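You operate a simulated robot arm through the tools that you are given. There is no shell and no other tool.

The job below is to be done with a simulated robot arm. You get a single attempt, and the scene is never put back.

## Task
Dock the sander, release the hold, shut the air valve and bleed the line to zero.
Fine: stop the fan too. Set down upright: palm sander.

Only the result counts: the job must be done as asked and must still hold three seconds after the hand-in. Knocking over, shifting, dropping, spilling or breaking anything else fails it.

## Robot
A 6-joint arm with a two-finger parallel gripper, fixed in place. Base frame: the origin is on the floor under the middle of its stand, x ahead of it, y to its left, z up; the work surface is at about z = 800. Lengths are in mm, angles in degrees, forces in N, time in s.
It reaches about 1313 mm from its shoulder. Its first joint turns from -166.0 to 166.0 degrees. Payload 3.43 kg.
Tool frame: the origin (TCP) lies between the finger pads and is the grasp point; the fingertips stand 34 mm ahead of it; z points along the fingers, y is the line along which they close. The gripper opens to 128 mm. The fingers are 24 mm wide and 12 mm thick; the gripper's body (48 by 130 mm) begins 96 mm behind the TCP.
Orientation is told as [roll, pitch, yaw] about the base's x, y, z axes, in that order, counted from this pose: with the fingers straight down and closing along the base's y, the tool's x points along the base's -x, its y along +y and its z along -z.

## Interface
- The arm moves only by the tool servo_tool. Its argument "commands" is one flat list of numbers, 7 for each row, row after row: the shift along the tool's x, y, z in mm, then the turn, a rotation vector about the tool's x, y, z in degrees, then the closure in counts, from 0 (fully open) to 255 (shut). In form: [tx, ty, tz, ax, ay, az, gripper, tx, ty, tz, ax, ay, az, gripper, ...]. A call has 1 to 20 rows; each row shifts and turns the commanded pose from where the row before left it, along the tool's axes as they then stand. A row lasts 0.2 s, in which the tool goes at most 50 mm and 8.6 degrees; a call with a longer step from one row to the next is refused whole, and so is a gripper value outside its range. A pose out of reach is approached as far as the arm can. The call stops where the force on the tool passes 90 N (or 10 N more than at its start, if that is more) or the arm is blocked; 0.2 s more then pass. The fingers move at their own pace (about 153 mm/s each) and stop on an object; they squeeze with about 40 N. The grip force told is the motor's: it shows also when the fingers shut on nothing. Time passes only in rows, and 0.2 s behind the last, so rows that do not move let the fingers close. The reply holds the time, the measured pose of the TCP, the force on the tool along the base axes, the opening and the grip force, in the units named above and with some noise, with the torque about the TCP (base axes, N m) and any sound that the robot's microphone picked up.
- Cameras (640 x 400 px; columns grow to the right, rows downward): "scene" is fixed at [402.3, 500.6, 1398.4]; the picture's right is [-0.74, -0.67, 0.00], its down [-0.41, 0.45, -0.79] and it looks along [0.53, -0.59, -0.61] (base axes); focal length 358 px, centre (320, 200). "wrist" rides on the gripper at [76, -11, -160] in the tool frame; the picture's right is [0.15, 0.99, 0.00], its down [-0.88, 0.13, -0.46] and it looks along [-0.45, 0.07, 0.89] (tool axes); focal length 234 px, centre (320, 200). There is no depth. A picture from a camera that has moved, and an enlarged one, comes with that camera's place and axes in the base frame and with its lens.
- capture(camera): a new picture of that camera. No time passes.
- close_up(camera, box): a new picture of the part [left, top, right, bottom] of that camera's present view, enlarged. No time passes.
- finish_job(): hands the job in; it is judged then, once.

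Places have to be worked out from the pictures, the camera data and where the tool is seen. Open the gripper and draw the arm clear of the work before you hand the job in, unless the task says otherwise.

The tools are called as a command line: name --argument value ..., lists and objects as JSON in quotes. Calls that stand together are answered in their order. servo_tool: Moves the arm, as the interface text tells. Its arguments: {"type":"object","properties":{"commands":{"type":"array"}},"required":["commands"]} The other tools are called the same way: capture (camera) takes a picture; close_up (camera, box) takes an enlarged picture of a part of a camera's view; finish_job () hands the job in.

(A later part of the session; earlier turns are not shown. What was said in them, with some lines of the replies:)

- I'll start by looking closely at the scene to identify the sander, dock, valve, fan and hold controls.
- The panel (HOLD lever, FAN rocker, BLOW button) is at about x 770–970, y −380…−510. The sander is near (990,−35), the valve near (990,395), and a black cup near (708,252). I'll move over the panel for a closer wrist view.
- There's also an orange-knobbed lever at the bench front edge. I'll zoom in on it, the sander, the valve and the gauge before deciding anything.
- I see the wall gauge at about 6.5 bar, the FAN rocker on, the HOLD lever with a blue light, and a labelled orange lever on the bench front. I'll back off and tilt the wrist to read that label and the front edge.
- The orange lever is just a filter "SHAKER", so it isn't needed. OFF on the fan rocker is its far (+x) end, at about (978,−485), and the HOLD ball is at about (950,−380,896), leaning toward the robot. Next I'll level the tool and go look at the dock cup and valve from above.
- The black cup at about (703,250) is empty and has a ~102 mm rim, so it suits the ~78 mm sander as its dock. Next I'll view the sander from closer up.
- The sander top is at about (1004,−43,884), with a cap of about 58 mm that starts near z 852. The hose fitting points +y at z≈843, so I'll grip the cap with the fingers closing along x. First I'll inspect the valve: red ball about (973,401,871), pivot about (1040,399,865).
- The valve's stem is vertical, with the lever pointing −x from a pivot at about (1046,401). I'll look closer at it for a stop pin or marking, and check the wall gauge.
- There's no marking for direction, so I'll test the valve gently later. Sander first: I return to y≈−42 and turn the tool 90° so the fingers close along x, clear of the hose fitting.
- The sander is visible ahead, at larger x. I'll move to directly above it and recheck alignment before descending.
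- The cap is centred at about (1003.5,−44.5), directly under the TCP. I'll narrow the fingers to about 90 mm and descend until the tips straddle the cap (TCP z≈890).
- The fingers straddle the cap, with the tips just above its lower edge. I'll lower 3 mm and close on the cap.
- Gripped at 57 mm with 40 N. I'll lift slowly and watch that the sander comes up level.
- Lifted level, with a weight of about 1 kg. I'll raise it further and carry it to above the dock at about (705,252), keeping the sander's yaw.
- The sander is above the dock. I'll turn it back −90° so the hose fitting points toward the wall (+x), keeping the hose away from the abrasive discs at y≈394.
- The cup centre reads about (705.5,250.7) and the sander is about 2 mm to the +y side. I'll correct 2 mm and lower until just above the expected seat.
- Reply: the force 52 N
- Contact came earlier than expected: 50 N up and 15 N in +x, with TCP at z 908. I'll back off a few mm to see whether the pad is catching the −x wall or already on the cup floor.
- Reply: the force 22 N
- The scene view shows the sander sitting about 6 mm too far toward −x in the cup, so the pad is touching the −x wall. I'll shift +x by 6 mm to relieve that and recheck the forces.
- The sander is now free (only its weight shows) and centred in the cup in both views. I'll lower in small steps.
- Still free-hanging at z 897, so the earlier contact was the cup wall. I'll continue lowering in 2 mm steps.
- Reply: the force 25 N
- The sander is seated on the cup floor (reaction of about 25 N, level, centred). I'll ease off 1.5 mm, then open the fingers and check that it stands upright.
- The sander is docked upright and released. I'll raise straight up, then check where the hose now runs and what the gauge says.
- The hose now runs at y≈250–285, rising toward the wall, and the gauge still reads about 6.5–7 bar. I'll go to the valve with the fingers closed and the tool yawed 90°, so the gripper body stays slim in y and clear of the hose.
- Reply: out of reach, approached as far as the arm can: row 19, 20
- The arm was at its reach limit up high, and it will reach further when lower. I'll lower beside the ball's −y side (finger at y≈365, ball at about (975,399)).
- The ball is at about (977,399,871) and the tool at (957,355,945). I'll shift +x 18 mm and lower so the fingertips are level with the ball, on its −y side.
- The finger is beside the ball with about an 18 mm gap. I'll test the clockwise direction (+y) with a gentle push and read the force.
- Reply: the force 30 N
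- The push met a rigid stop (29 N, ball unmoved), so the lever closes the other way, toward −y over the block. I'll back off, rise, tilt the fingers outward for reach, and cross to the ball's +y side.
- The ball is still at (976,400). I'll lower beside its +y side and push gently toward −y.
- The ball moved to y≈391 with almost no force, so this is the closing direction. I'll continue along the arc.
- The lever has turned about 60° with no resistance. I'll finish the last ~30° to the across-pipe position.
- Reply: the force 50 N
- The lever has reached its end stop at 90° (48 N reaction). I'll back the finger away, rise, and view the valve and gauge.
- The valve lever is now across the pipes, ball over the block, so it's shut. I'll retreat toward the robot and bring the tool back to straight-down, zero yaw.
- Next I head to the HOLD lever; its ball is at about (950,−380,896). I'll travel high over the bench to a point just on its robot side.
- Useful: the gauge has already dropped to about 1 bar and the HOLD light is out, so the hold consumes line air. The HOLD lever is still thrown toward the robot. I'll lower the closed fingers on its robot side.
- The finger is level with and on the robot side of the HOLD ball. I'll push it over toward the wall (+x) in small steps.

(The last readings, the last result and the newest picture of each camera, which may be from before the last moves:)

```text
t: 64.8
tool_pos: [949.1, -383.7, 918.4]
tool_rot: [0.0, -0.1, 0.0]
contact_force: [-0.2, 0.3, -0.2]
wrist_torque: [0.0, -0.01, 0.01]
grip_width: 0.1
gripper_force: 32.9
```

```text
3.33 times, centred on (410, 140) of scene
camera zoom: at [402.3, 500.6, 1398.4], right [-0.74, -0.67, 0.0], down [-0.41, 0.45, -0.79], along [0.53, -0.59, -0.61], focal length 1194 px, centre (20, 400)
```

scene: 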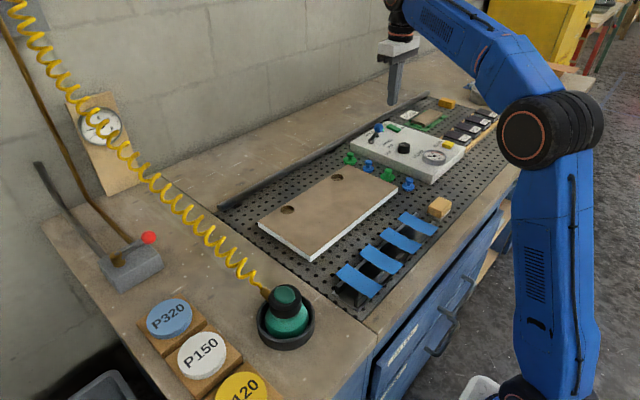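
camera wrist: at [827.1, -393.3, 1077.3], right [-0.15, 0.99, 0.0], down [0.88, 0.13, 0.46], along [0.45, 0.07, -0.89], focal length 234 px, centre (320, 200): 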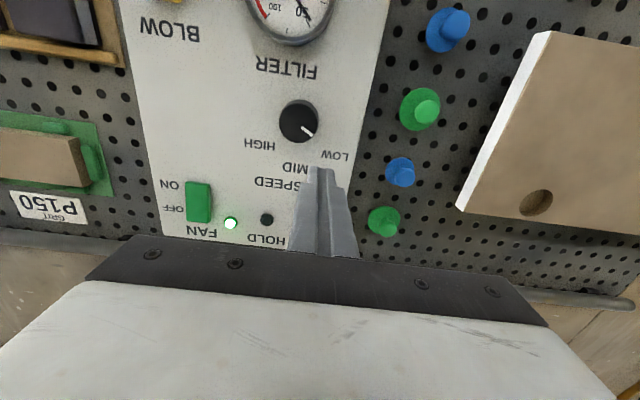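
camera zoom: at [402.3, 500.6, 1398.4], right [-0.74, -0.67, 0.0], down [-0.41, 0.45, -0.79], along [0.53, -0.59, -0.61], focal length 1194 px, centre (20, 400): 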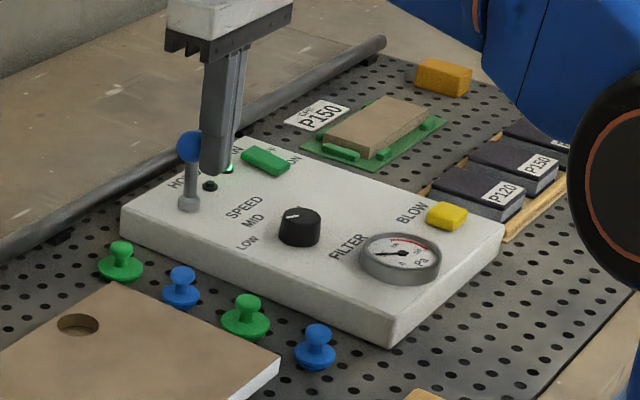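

The lever is now vertical and moving freely. I'll continue pushing it over to the far side.

servo_tool --commands '[-6, 0, 0, 0, 0, 0, 255, -6, 0, 0, 0, 0, 0, 255, -6, 0, 0, 0, 0, 0, 255, 0, 0, 0, 0, 0, 0, 255]'

close_up --camera "scene" --box '[340, 80, 480, 200]'

```text
t: 65.8
tool_pos: [969.0, -383.3, 917.2]
tool_rot: [0.0, 0.0, -0.1]
contact_force: [0.6, 0.2, -0.4]
wrist_torque: [-0.02, 0.0, 0.0]
grip_width: 0.0
gripper_force: 32.9
```

```text
3.33 times, centred on (410, 140) of scene
camera zoom: at [402.3, 500.6, 1398.4], right [-0.74, -0.67, 0.0], down [-0.41, 0.45, -0.79], along [0.53, -0.59, -0.61], focal length 1194 px, centre (20, 400)
```

zoom: 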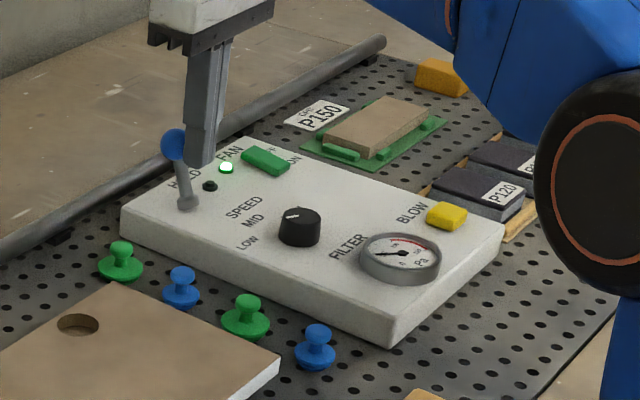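

The lever is now past vertical. I'll push a little more until I feel its end stop.

servo_tool --commands '[-4, 0, 0, 0, 0, 0, 255, -4, 0, 0, 0, 0, 0, 255, 0, 0, 0, 0, 0, 0, 255]'

close_up --camera "scene" --box '[340, 80, 480, 200]'

```text
t: 66.6
tool_pos: [972.1, -385.3, 920.3]
tool_rot: [0.1, 0.1, 0.0]
contact_force: [-43.9, 9.5, -10.3]
wrist_torque: [0.25, 1.18, 0.12]
grip_width: 0.0
gripper_force: 32.9
```

```text
3.33 times, centred on (410, 140) of scene
camera zoom: at [402.3, 500.6, 1398.4], right [-0.74, -0.67, 0.0], down [-0.41, 0.45, -0.79], along [0.53, -0.59, -0.61], focal length 1194 px, centre (20, 400)
```

zoom: 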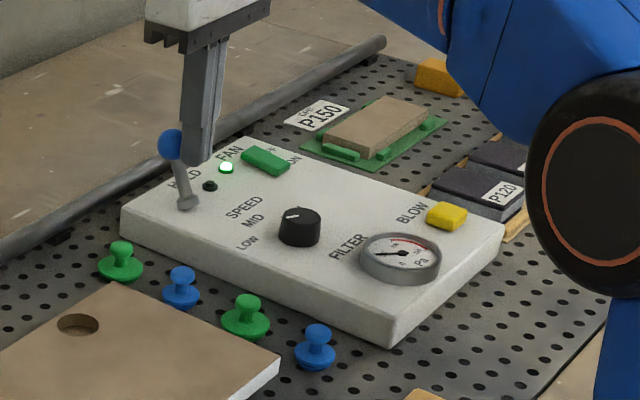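

The HOLD lever is now against its far stop (44 N), so the hold is released. I'll back off, rise, move toward the FAN rocker (OFF end at about (985,−507)), and tilt the fingers outward for reach.

servo_tool --commands '[35, 0, 0, 0, 0, 0, 255, 35, 0, 0, 0, 0, 0, 255, 0, 0, -30, 0, 0, 0, 255, 0, 0, -30, 0, 0, 0, 255, 0, -41, 0, 0, 0, 0, 255, 0, -41, 0, 0, 0, 0, 255, 0, -41, 0, 0, 0, 0, 255, 0, 0, 0, 0, -7, 0, 255, 0, 0, 0, 0, -7, 0, 255, 0, 0, 0, 0, -7, 0, 255, 0, 0, 0, 0, -7, 0, 255, 0, 0, 0, 0, -7, 0, 255, 0, 0, 0, 0, 0, 0, 255]'

capture --camera "wrist"

close_up --camera "scene" --box '[340, 60, 480, 200]'

close_up --camera "scene" --box '[70, 90, 140, 150]'

```text
t: 69.4
tool_pos: [904.4, -507.4, 977.9]
tool_rot: [0.0, -35.1, 0.0]
contact_force: [-0.3, 0.5, -0.2]
wrist_torque: [0.01, 0.02, 0.0]
grip_width: 0.0
gripper_force: 32.9
```

```text
taken
camera wrist: at [750.5, -518.1, 1065.7], right [-0.12, 0.99, -0.08], down [0.46, 0.13, 0.88], along [0.88, 0.07, -0.47], focal length 234 px, centre (320, 200)
```

wrist: 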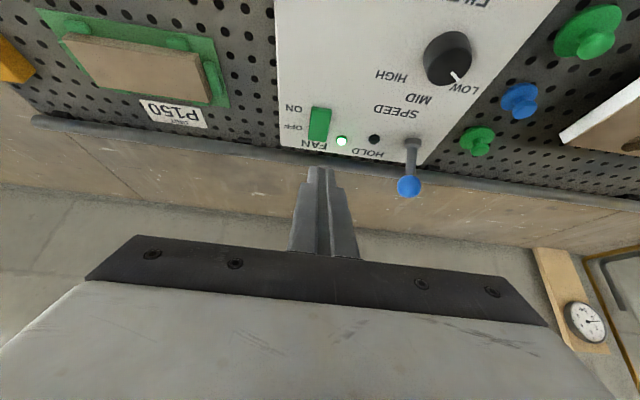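

```text
2.86 times, centred on (410, 130) of scene
camera zoom: at [402.3, 500.6, 1398.4], right [-0.74, -0.67, 0.0], down [-0.41, 0.45, -0.79], along [0.53, -0.59, -0.61], focal length 1024 px, centre (63, 400)
```

zoom: 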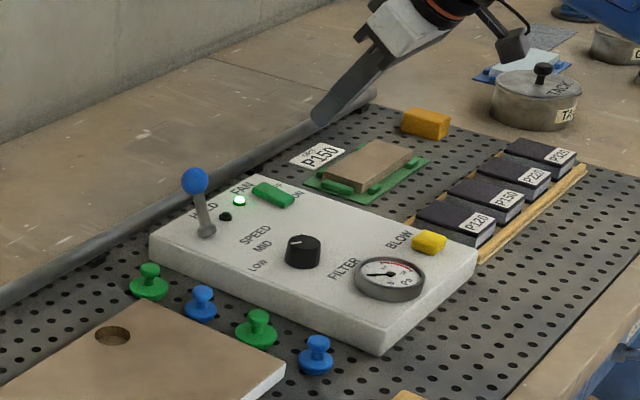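

```text
6.67 times, centred on (105, 120) of scene
camera zoom: at [402.3, 500.6, 1398.4], right [-0.74, -0.67, 0.0], down [-0.41, 0.45, -0.79], along [0.53, -0.59, -0.61], focal length 2388 px, centre (1753, 733)
```

zoom: 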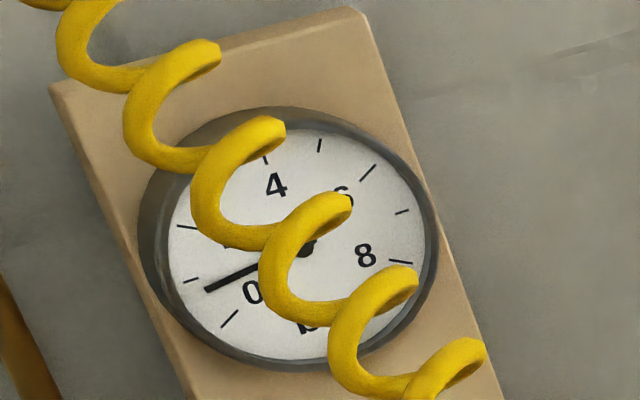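

HOLD is released and the gauge shows about 0.7 bar. Now I'll locate the fan rocker precisely.

close_up --camera "wrist" --box '[270, 80, 430, 200]'

close_up --camera "scene" --box '[365, 110, 425, 150]'

```text
3.33 times, centred on (350, 140) of wrist
camera zoom: at [750.5, -518.1, 1065.7], right [-0.12, 0.99, -0.08], down [0.46, 0.13, 0.88], along [0.88, 0.07, -0.47], focal length 781 px, centre (220, 400)
```

zoom: 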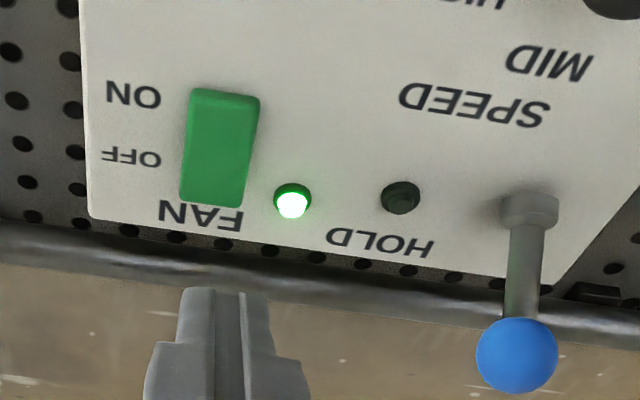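

```text
10.00 times, centred on (395, 130) of scene
camera zoom: at [402.3, 500.6, 1398.4], right [-0.74, -0.67, 0.0], down [-0.41, 0.45, -0.79], along [0.53, -0.59, -0.61], focal length 3582 px, centre (-430, 900)
```

zoom: 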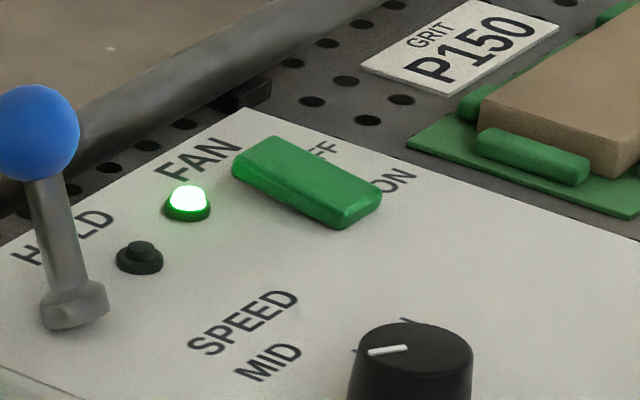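

The OFF end of the rocker is the raised one, at about (984,−509,844). I'll bring the fingertip to just above it.

servo_tool --commands '[-4.07, -0.5, 34.6, 0, 0, 0, 255, -4.07, -0.5, 34.6, 0, 0, 0, 255, -4.07, -0.5, 34.6, 0, 0, 0, 255, 0, 0, 0, 0, 0, 0, 255]'

capture --camera "wrist"

close_up --camera "scene" --box '[355, 90, 435, 150]'

```text
t: 70.4
tool_pos: [974.4, -509.3, 900.3]
tool_rot: [0.1, -35.1, -0.1]
contact_force: [-0.2, -0.1, -0.7]
wrist_torque: [-0.02, -0.01, -0.02]
grip_width: 0.0
gripper_force: 33.0
```

```text
taken
camera wrist: at [821.5, -520.1, 988.0], right [-0.12, 0.99, -0.08], down [0.46, 0.13, 0.88], along [0.88, 0.07, -0.47], focal length 234 px, centre (320, 200)
```

wrist: 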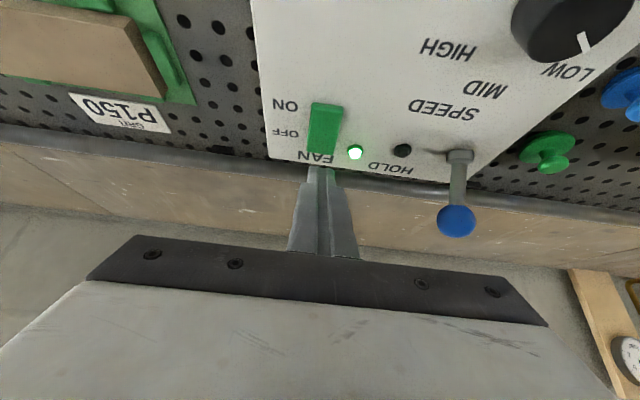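

```text
6.67 times, centred on (395, 120) of scene
camera zoom: at [402.3, 500.6, 1398.4], right [-0.74, -0.67, 0.0], down [-0.41, 0.45, -0.79], along [0.53, -0.59, -0.61], focal length 2388 px, centre (-180, 733)
```

zoom: 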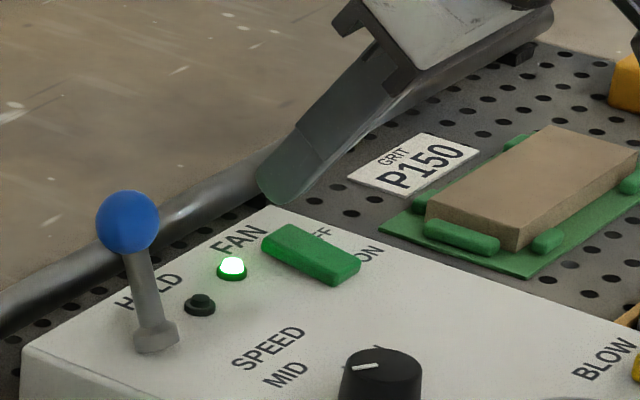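

Aligned. I'll lower straight down onto the OFF end and watch the force.

servo_tool --commands '[5.74, 0, 8.19, 0, 0, 0, 255, 4.6, 0, 6.55, 0, 0, 0, 255, 1.72, 0, 2.46, 0, 0, 0, 255, 0, 0, 0, 0, 0, 0, 255]'

servo_tool --commands '[1.72, 0, 2.46, 0, 0, 0, 255, 0, 0, 0, 0, 0, 0, 255]'

close_up --camera "scene" --box '[355, 90, 435, 150]'

```text
t: 71.4
tool_pos: [974.4, -509.3, 880.5]
tool_rot: [0.0, -35.2, -0.1]
contact_force: [0.2, -0.2, -0.4]
wrist_torque: [-0.01, 0.01, -0.03]
grip_width: 0.1
gripper_force: 33.4
```

```text
t: 72.0
tool_pos: [976.2, -509.1, 880.1]
tool_rot: [-0.1, -35.4, 0.0]
contact_force: [10.0, -5.7, 24.2]
wrist_torque: [-0.2, -0.56, 0.07]
grip_width: 0.0
gripper_force: 32.6
```

```text
6.67 times, centred on (395, 120) of scene
camera zoom: at [402.3, 500.6, 1398.4], right [-0.74, -0.67, 0.0], down [-0.41, 0.45, -0.79], along [0.53, -0.59, -0.61], focal length 2388 px, centre (-180, 733)
```

zoom: 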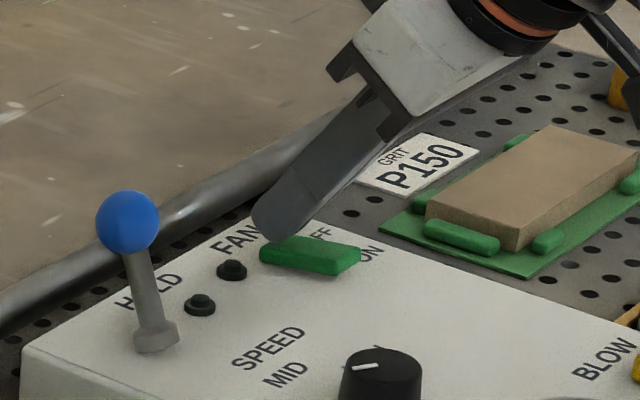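

The rocker flipped and the FAN light is out. I'll rise and move to the BLOW button, straightening the tool.

servo_tool --commands '[-17.2, 0, -24.6, 0, 0, 0, 255, -17.2, 0, -24.6, 0, 0, 0, 255, 32.8, -3, -23, 0, 0, 0, 255, 32.8, -3, -23, 0, 0, 0, 255, 32.8, -3, -23, 0, 0, 0, 255, 32.8, -3, -23, 0, 0, 0, 255, 32.8, -3, -23, 0, 0, 0, 255, 0, 0, 0, 0, 7, 0, 255, 0, 0, 0, 0, 7, 0, 255, 0, 0, 0, 0, 7, 0, 255, 0, 0, 0, 0, 7, 0, 255, 0, 0, 0, 0, 7, 0, 255, 0, 0, 0, 0, 0, 0, 255]'

capture --camera "wrist"

close_up --camera "scene" --box '[360, 70, 500, 190]'

close_up --camera "scene" --box '[70, 90, 140, 150]'

```text
t: 74.8
tool_pos: [774.6, -522.9, 936.8]
tool_rot: [-0.1, 0.0, 0.0]
contact_force: [-0.3, 0.1, 0.2]
wrist_torque: [0.01, -0.01, 0.0]
grip_width: 0.0
gripper_force: 33.0
```

```text
taken
camera wrist: at [698.8, -534.0, 1097.2], right [-0.15, 0.99, 0.0], down [0.88, 0.13, 0.46], along [0.45, 0.07, -0.89], focal length 234 px, centre (320, 200)
```

wrist: 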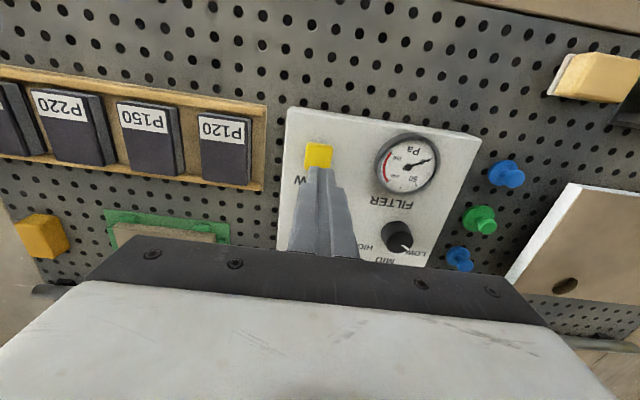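

```text
3.33 times, centred on (430, 130) of scene
camera zoom: at [402.3, 500.6, 1398.4], right [-0.74, -0.67, 0.0], down [-0.41, 0.45, -0.79], along [0.53, -0.59, -0.61], focal length 1194 px, centre (-47, 433)
```

zoom: 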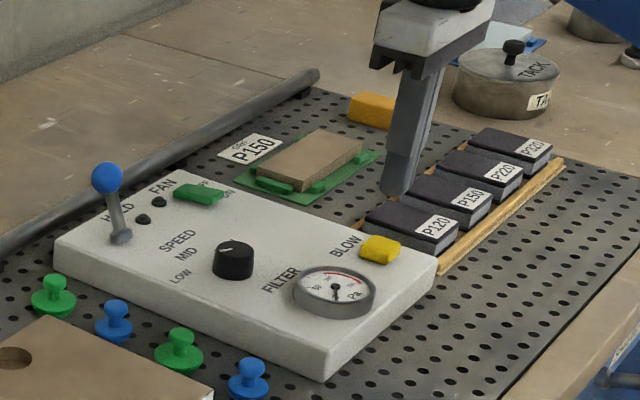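

```text
6.67 times, centred on (105, 120) of scene
camera zoom: at [402.3, 500.6, 1398.4], right [-0.74, -0.67, 0.0], down [-0.41, 0.45, -0.79], along [0.53, -0.59, -0.61], focal length 2388 px, centre (1753, 733)
```

zoom: 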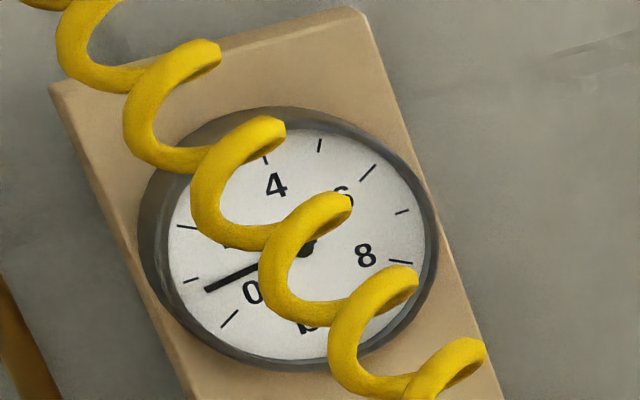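

HOLD and FAN lights are out, but the gauge still holds at about 0.7 bar, so I need to bleed. The finger is directly over BLOW at about (775,−524), button top around 848. I'll lower to just above it and then press.

servo_tool --commands '[0, 0, 25, 0, 0, 0, 255, 0, 0, 20, 0, 0, 0, 255, 0, 0, 0, 0, 0, 0, 255]'

close_up --camera "scene" --box '[400, 110, 480, 170]'

close_up --camera "wrist" --box '[260, 120, 400, 240]'

```text
t: 75.6
tool_pos: [773.2, -523.0, 891.3]
tool_rot: [0.0, -0.1, 0.1]
contact_force: [0.1, 0.4, 0.5]
wrist_torque: [-0.04, -0.01, 0.0]
grip_width: 0.0
gripper_force: 32.4
```

```text
6.67 times, centred on (440, 140) of scene
camera zoom: at [402.3, 500.6, 1398.4], right [-0.74, -0.67, 0.0], down [-0.41, 0.45, -0.79], along [0.53, -0.59, -0.61], focal length 2388 px, centre (-480, 600)
```

zoom: 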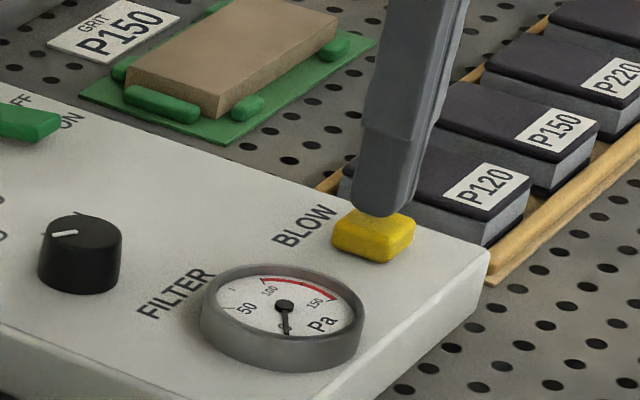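

```text
3.33 times, centred on (330, 180) of wrist
camera zoom: at [698.7, -533.8, 1051.3], right [-0.15, 0.99, 0.0], down [0.88, 0.13, 0.46], along [0.45, 0.07, -0.89], focal length 781 px, centre (287, 267)
```

zoom: 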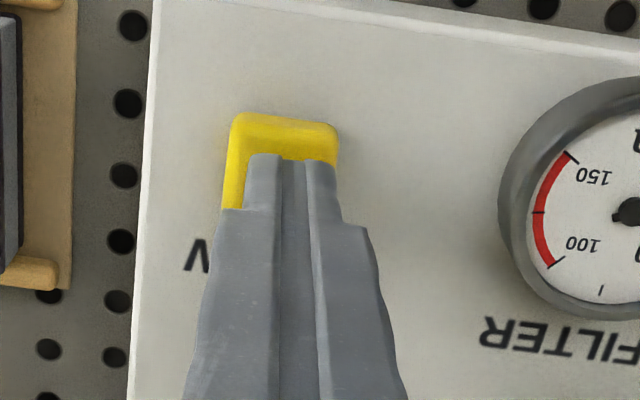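

The finger is over the button. I'll press down in small steps and listen for air.

servo_tool --commands '[0, 0, 4, 0, 0, 0, 255, 0, 0, 3, 0, 0, 0, 255, 0, 0, 3, 0, 0, 0, 255, 0, 0, 0, 0, 0, 0, 255]'

close_up --camera "scene" --box '[70, 90, 140, 150]'

```text
t: 76.6
tool_pos: [775.8, -523.3, 882.1]
tool_rot: [0.1, -0.1, 0.0]
contact_force: [0.5, 1.0, 2.0]
wrist_torque: [0.04, 0.02, 0.02]
grip_width: 0.2
gripper_force: 32.9
heard: click
```

```text
6.67 times, centred on (105, 120) of scene
camera zoom: at [402.3, 500.6, 1398.4], right [-0.74, -0.67, 0.0], down [-0.41, 0.45, -0.79], along [0.53, -0.59, -0.61], focal length 2388 px, centre (1753, 733)
```

zoom: 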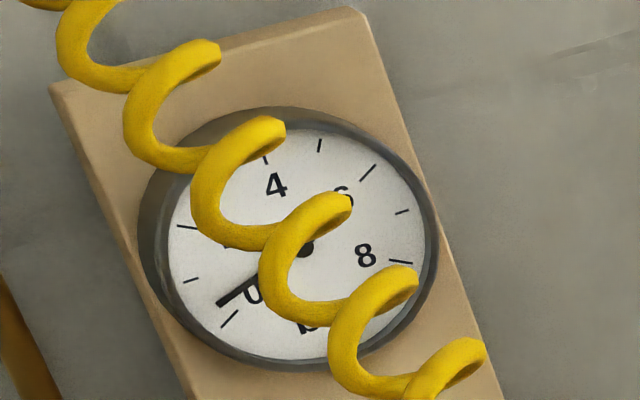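

A click, and the gauge is falling. I'll keep the button held down to bleed the rest.

servo_tool --commands '[0, 0, 0, 0, 0, 0, 255, 0, 0, 0, 0, 0, 0, 255, 0, 0, 0, 0, 0, 0, 255, 0, 0, 0, 0, 0, 0, 255, 0, 0, 0, 0, 0, 0, 255, 0, 0, 0, 0, 0, 0, 255, 0, 0, 0, 0, 0, 0, 255, 0, 0, 0, 0, 0, 0, 255, 0, 0, 0, 0, 0, 0, 255, 0, 0, 0, 0, 0, 0, 255]'

close_up --camera "scene" --box '[70, 90, 140, 150]'

close_up --camera "scene" --box '[400, 110, 480, 170]'

```text
t: 78.8
tool_pos: [775.0, -524.0, 881.0]
tool_rot: [0.0, -0.1, 0.0]
contact_force: [0.4, -0.2, 1.5]
wrist_torque: [-0.02, 0.02, -0.01]
grip_width: 0.0
gripper_force: 32.6
```

```text
6.67 times, centred on (105, 120) of scene
camera zoom: at [402.3, 500.6, 1398.4], right [-0.74, -0.67, 0.0], down [-0.41, 0.45, -0.79], along [0.53, -0.59, -0.61], focal length 2388 px, centre (1753, 733)
```

zoom: 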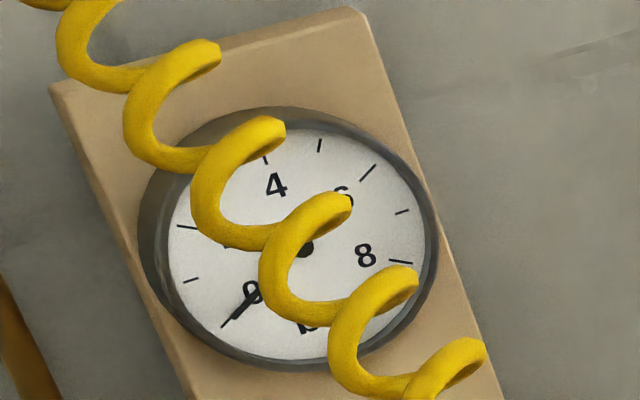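

```text
6.67 times, centred on (440, 140) of scene
camera zoom: at [402.3, 500.6, 1398.4], right [-0.74, -0.67, 0.0], down [-0.41, 0.45, -0.79], along [0.53, -0.59, -0.61], focal length 2388 px, centre (-480, 600)
```

zoom: 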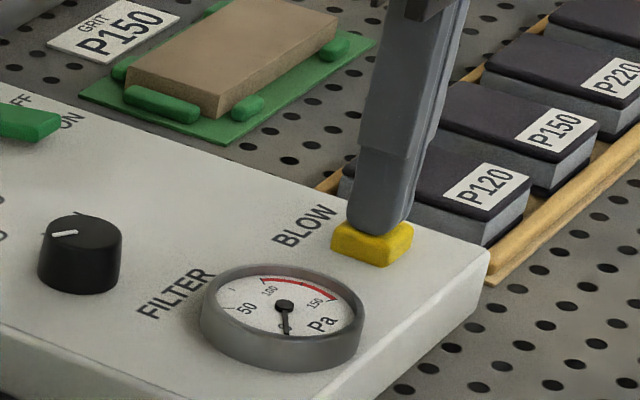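

The needle is on the zero tick. I'll hold a few more seconds to drain fully, since the decay may be gradual.

servo_tool --commands '[0, 0, 0, 0, 0, 0, 255, 0, 0, 0, 0, 0, 0, 255, 0, 0, 0, 0, 0, 0, 255, 0, 0, 0, 0, 0, 0, 255, 0, 0, 0, 0, 0, 0, 255, 0, 0, 0, 0, 0, 0, 255, 0, 0, 0, 0, 0, 0, 255, 0, 0, 0, 0, 0, 0, 255, 0, 0, 0, 0, 0, 0, 255, 0, 0, 0, 0, 0, 0, 255, 0, 0, 0, 0, 0, 0, 255, 0, 0, 0, 0, 0, 0, 255, 0, 0, 0, 0, 0, 0, 255, 0, 0, 0, 0, 0, 0, 255, 0, 0, 0, 0, 0, 0, 255, 0, 0, 0, 0, 0, 0, 255]'

close_up --camera "scene" --box '[70, 90, 140, 150]'

```text
t: 82.2
tool_pos: [774.6, -523.5, 882.5]
tool_rot: [0.0, -0.1, 0.0]
contact_force: [0.7, -0.3, 1.6]
wrist_torque: [-0.01, 0.0, 0.0]
grip_width: 0.0
gripper_force: 33.0
```

```text
6.67 times, centred on (105, 120) of scene
camera zoom: at [402.3, 500.6, 1398.4], right [-0.74, -0.67, 0.0], down [-0.41, 0.45, -0.79], along [0.53, -0.59, -0.61], focal length 2388 px, centre (1753, 733)
```

zoom: 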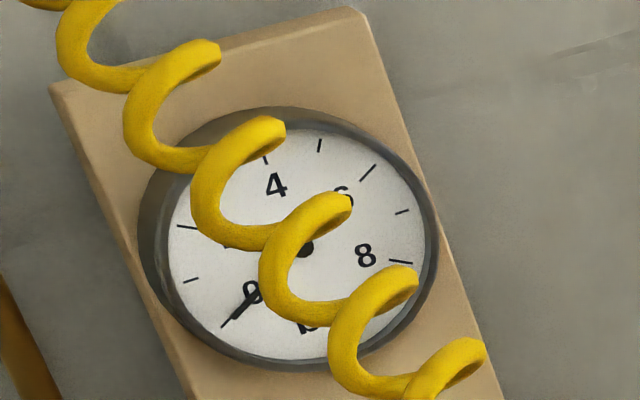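

The needle rests on zero. I'll release the button, raise the arm and open the gripper, then draw clear and recheck everything.

servo_tool --commands '[0, 0, -20, 0, 0, 0, 255, 0, 0, -40, 0, 0, 0, 255, 0, 0, -45, 0, 0, 0, 255, 0, 0, -45, 0, 0, 0, 0, 40, 10, -20, 0, 0, 0, 0, 45, 10, 0, 0, 0, 0, 0, 45, 10, 0, 0, 0, 0, 0, 45, 10, 0, 0, 0, 0, 0, 0, 0, 0, 0, 0, 0, 0, 0, 0, 0, 0, 0, 0, 0]'

capture --camera "scene"

capture --camera "wrist"

close_up --camera "scene" --box '[70, 90, 140, 150]'

close_up --camera "scene" --box '[80, 210, 340, 370]'

close_up --camera "scene" --box '[330, 80, 490, 200]'

```text
t: 84.4
tool_pos: [598.0, -481.4, 1053.4]
tool_rot: [0.0, 0.0, 0.0]
contact_force: [-0.9, 0.1, 0.0]
wrist_torque: [-0.01, 0.01, 0.0]
grip_width: 128.1
gripper_force: 0.0
```

```text
taken
```

scene: 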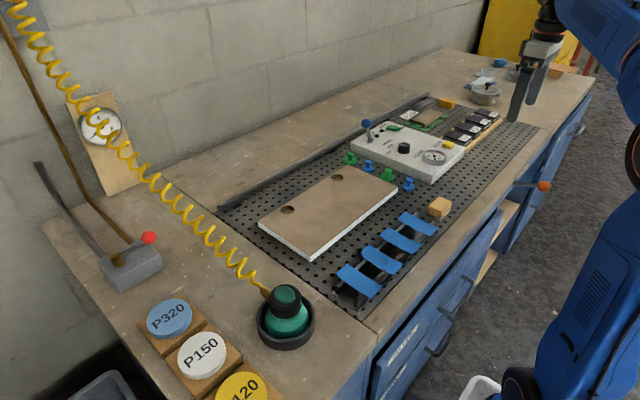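

```text
taken
camera wrist: at [521.2, -492.7, 1212.3], right [-0.15, 0.99, 0.0], down [0.88, 0.13, 0.46], along [0.45, 0.07, -0.89], focal length 234 px, centre (320, 200)
```

wrist: 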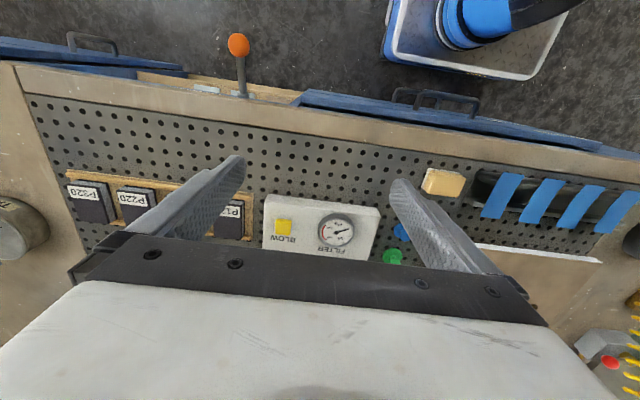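

```text
6.67 times, centred on (105, 120) of scene
camera zoom: at [402.3, 500.6, 1398.4], right [-0.74, -0.67, 0.0], down [-0.41, 0.45, -0.79], along [0.53, -0.59, -0.61], focal length 2388 px, centre (1753, 733)
```

zoom: 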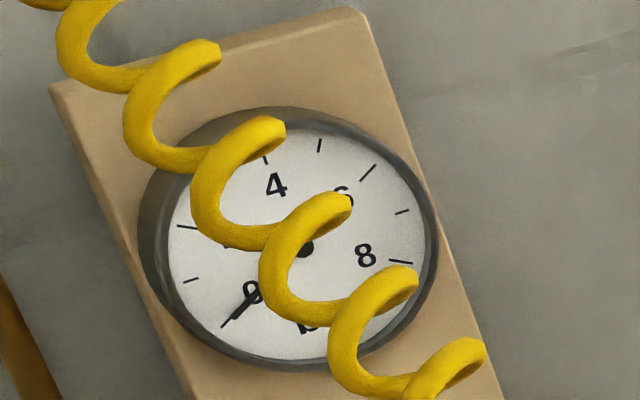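

```text
2.46 times, centred on (210, 290) of scene
camera zoom: at [402.3, 500.6, 1398.4], right [-0.74, -0.67, 0.0], down [-0.41, 0.45, -0.79], along [0.53, -0.59, -0.61], focal length 882 px, centre (591, -22)
```

zoom: 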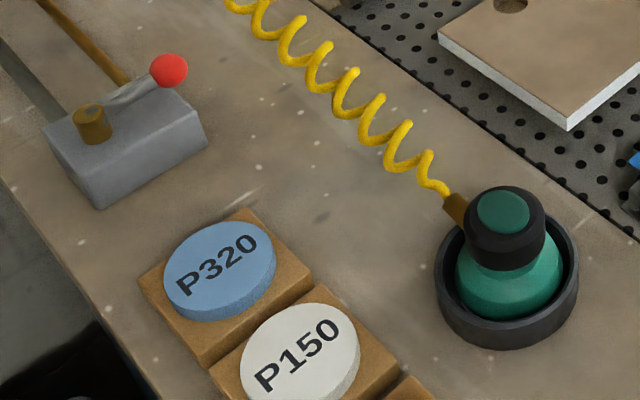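

```text
3.33 times, centred on (410, 140) of scene
camera zoom: at [402.3, 500.6, 1398.4], right [-0.74, -0.67, 0.0], down [-0.41, 0.45, -0.79], along [0.53, -0.59, -0.61], focal length 1194 px, centre (20, 400)
```

zoom: 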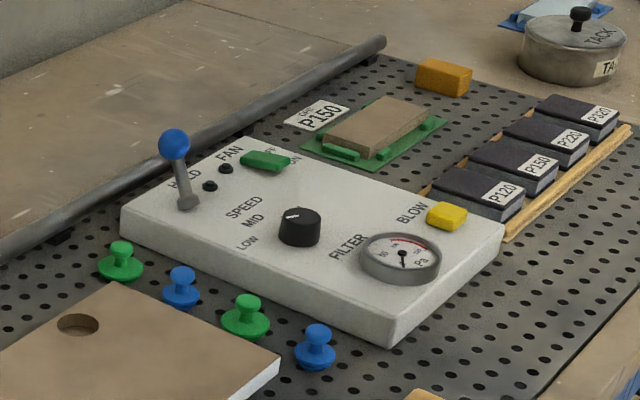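

Everything looks right: sander upright in the dock, valve lever across, HOLD over with its light out, fan rocker OFF, gauge at zero, and nothing else moved. I'll withdraw a bit more and wait a couple of seconds to confirm it holds.

servo_tool --commands '[40, 0, -20, 0, 0, 0, 0, 40, 0, -20, 0, 0, 0, 0, 0, 0, 0, 0, 0, 0, 0, 0, 0, 0, 0, 0, 0, 0, 0, 0, 0, 0, 0, 0, 0, 0, 0, 0, 0, 0, 0, 0, 0, 0, 0, 0, 0, 0, 0, 0, 0, 0, 0, 0, 0, 0, 0, 0, 0, 0, 0, 0, 0, 0, 0, 0, 0, 0, 0, 0, 0, 0, 0, 0, 0, 0, 0, 0, 0, 0, 0, 0, 0, 0]'

close_up --camera "scene" --box '[70, 90, 140, 150]'

capture --camera "scene"

```text
t: 87.0
tool_pos: [517.2, -483.9, 1092.8]
tool_rot: [0.0, -0.1, 0.1]
contact_force: [-0.6, 1.1, 0.2]
wrist_torque: [-0.01, -0.02, 0.0]
grip_width: 127.8
gripper_force: 0.0
```

```text
6.67 times, centred on (105, 120) of scene
camera zoom: at [402.3, 500.6, 1398.4], right [-0.74, -0.67, 0.0], down [-0.41, 0.45, -0.79], along [0.53, -0.59, -0.61], focal length 2388 px, centre (1753, 733)
```

zoom: 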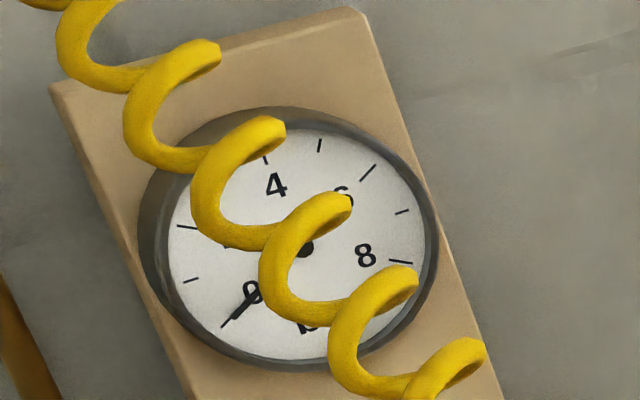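

```text
taken
```

scene: 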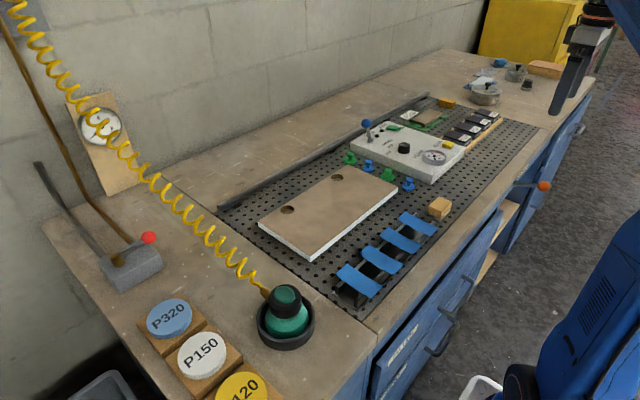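

The gauge stays at zero, the sander stands in its dock, all controls are set, and the arm is clear with the gripper open. Handing in the job.

finish_job

```text
The job is handed in.
```

The job is done and handed in. The last pictures before hand-in showed everything holding; I haven't been told the verdict.

- **Sander:** it stands upright in the black cup dock, with the hose fitting turned toward the wall and clear of the abrasive discs. On the way in, the pad touched the cup wall and I re-centred it. The cup did not appear to move.
- **Hold:** the HOLD lever is pushed over to its far stop and its light is out.
- **Fan:** the rocker is on OFF and its light is out.
- **Air valve:** the lever is turned a full 90° to its end stop, across the pipes.
- **Air line:** I held BLOW until the wall gauge reached zero, and it was still at zero about five seconds after I let go.

The gripper is open and the arm is clear of the bench. Nothing else looked moved compared with the start.
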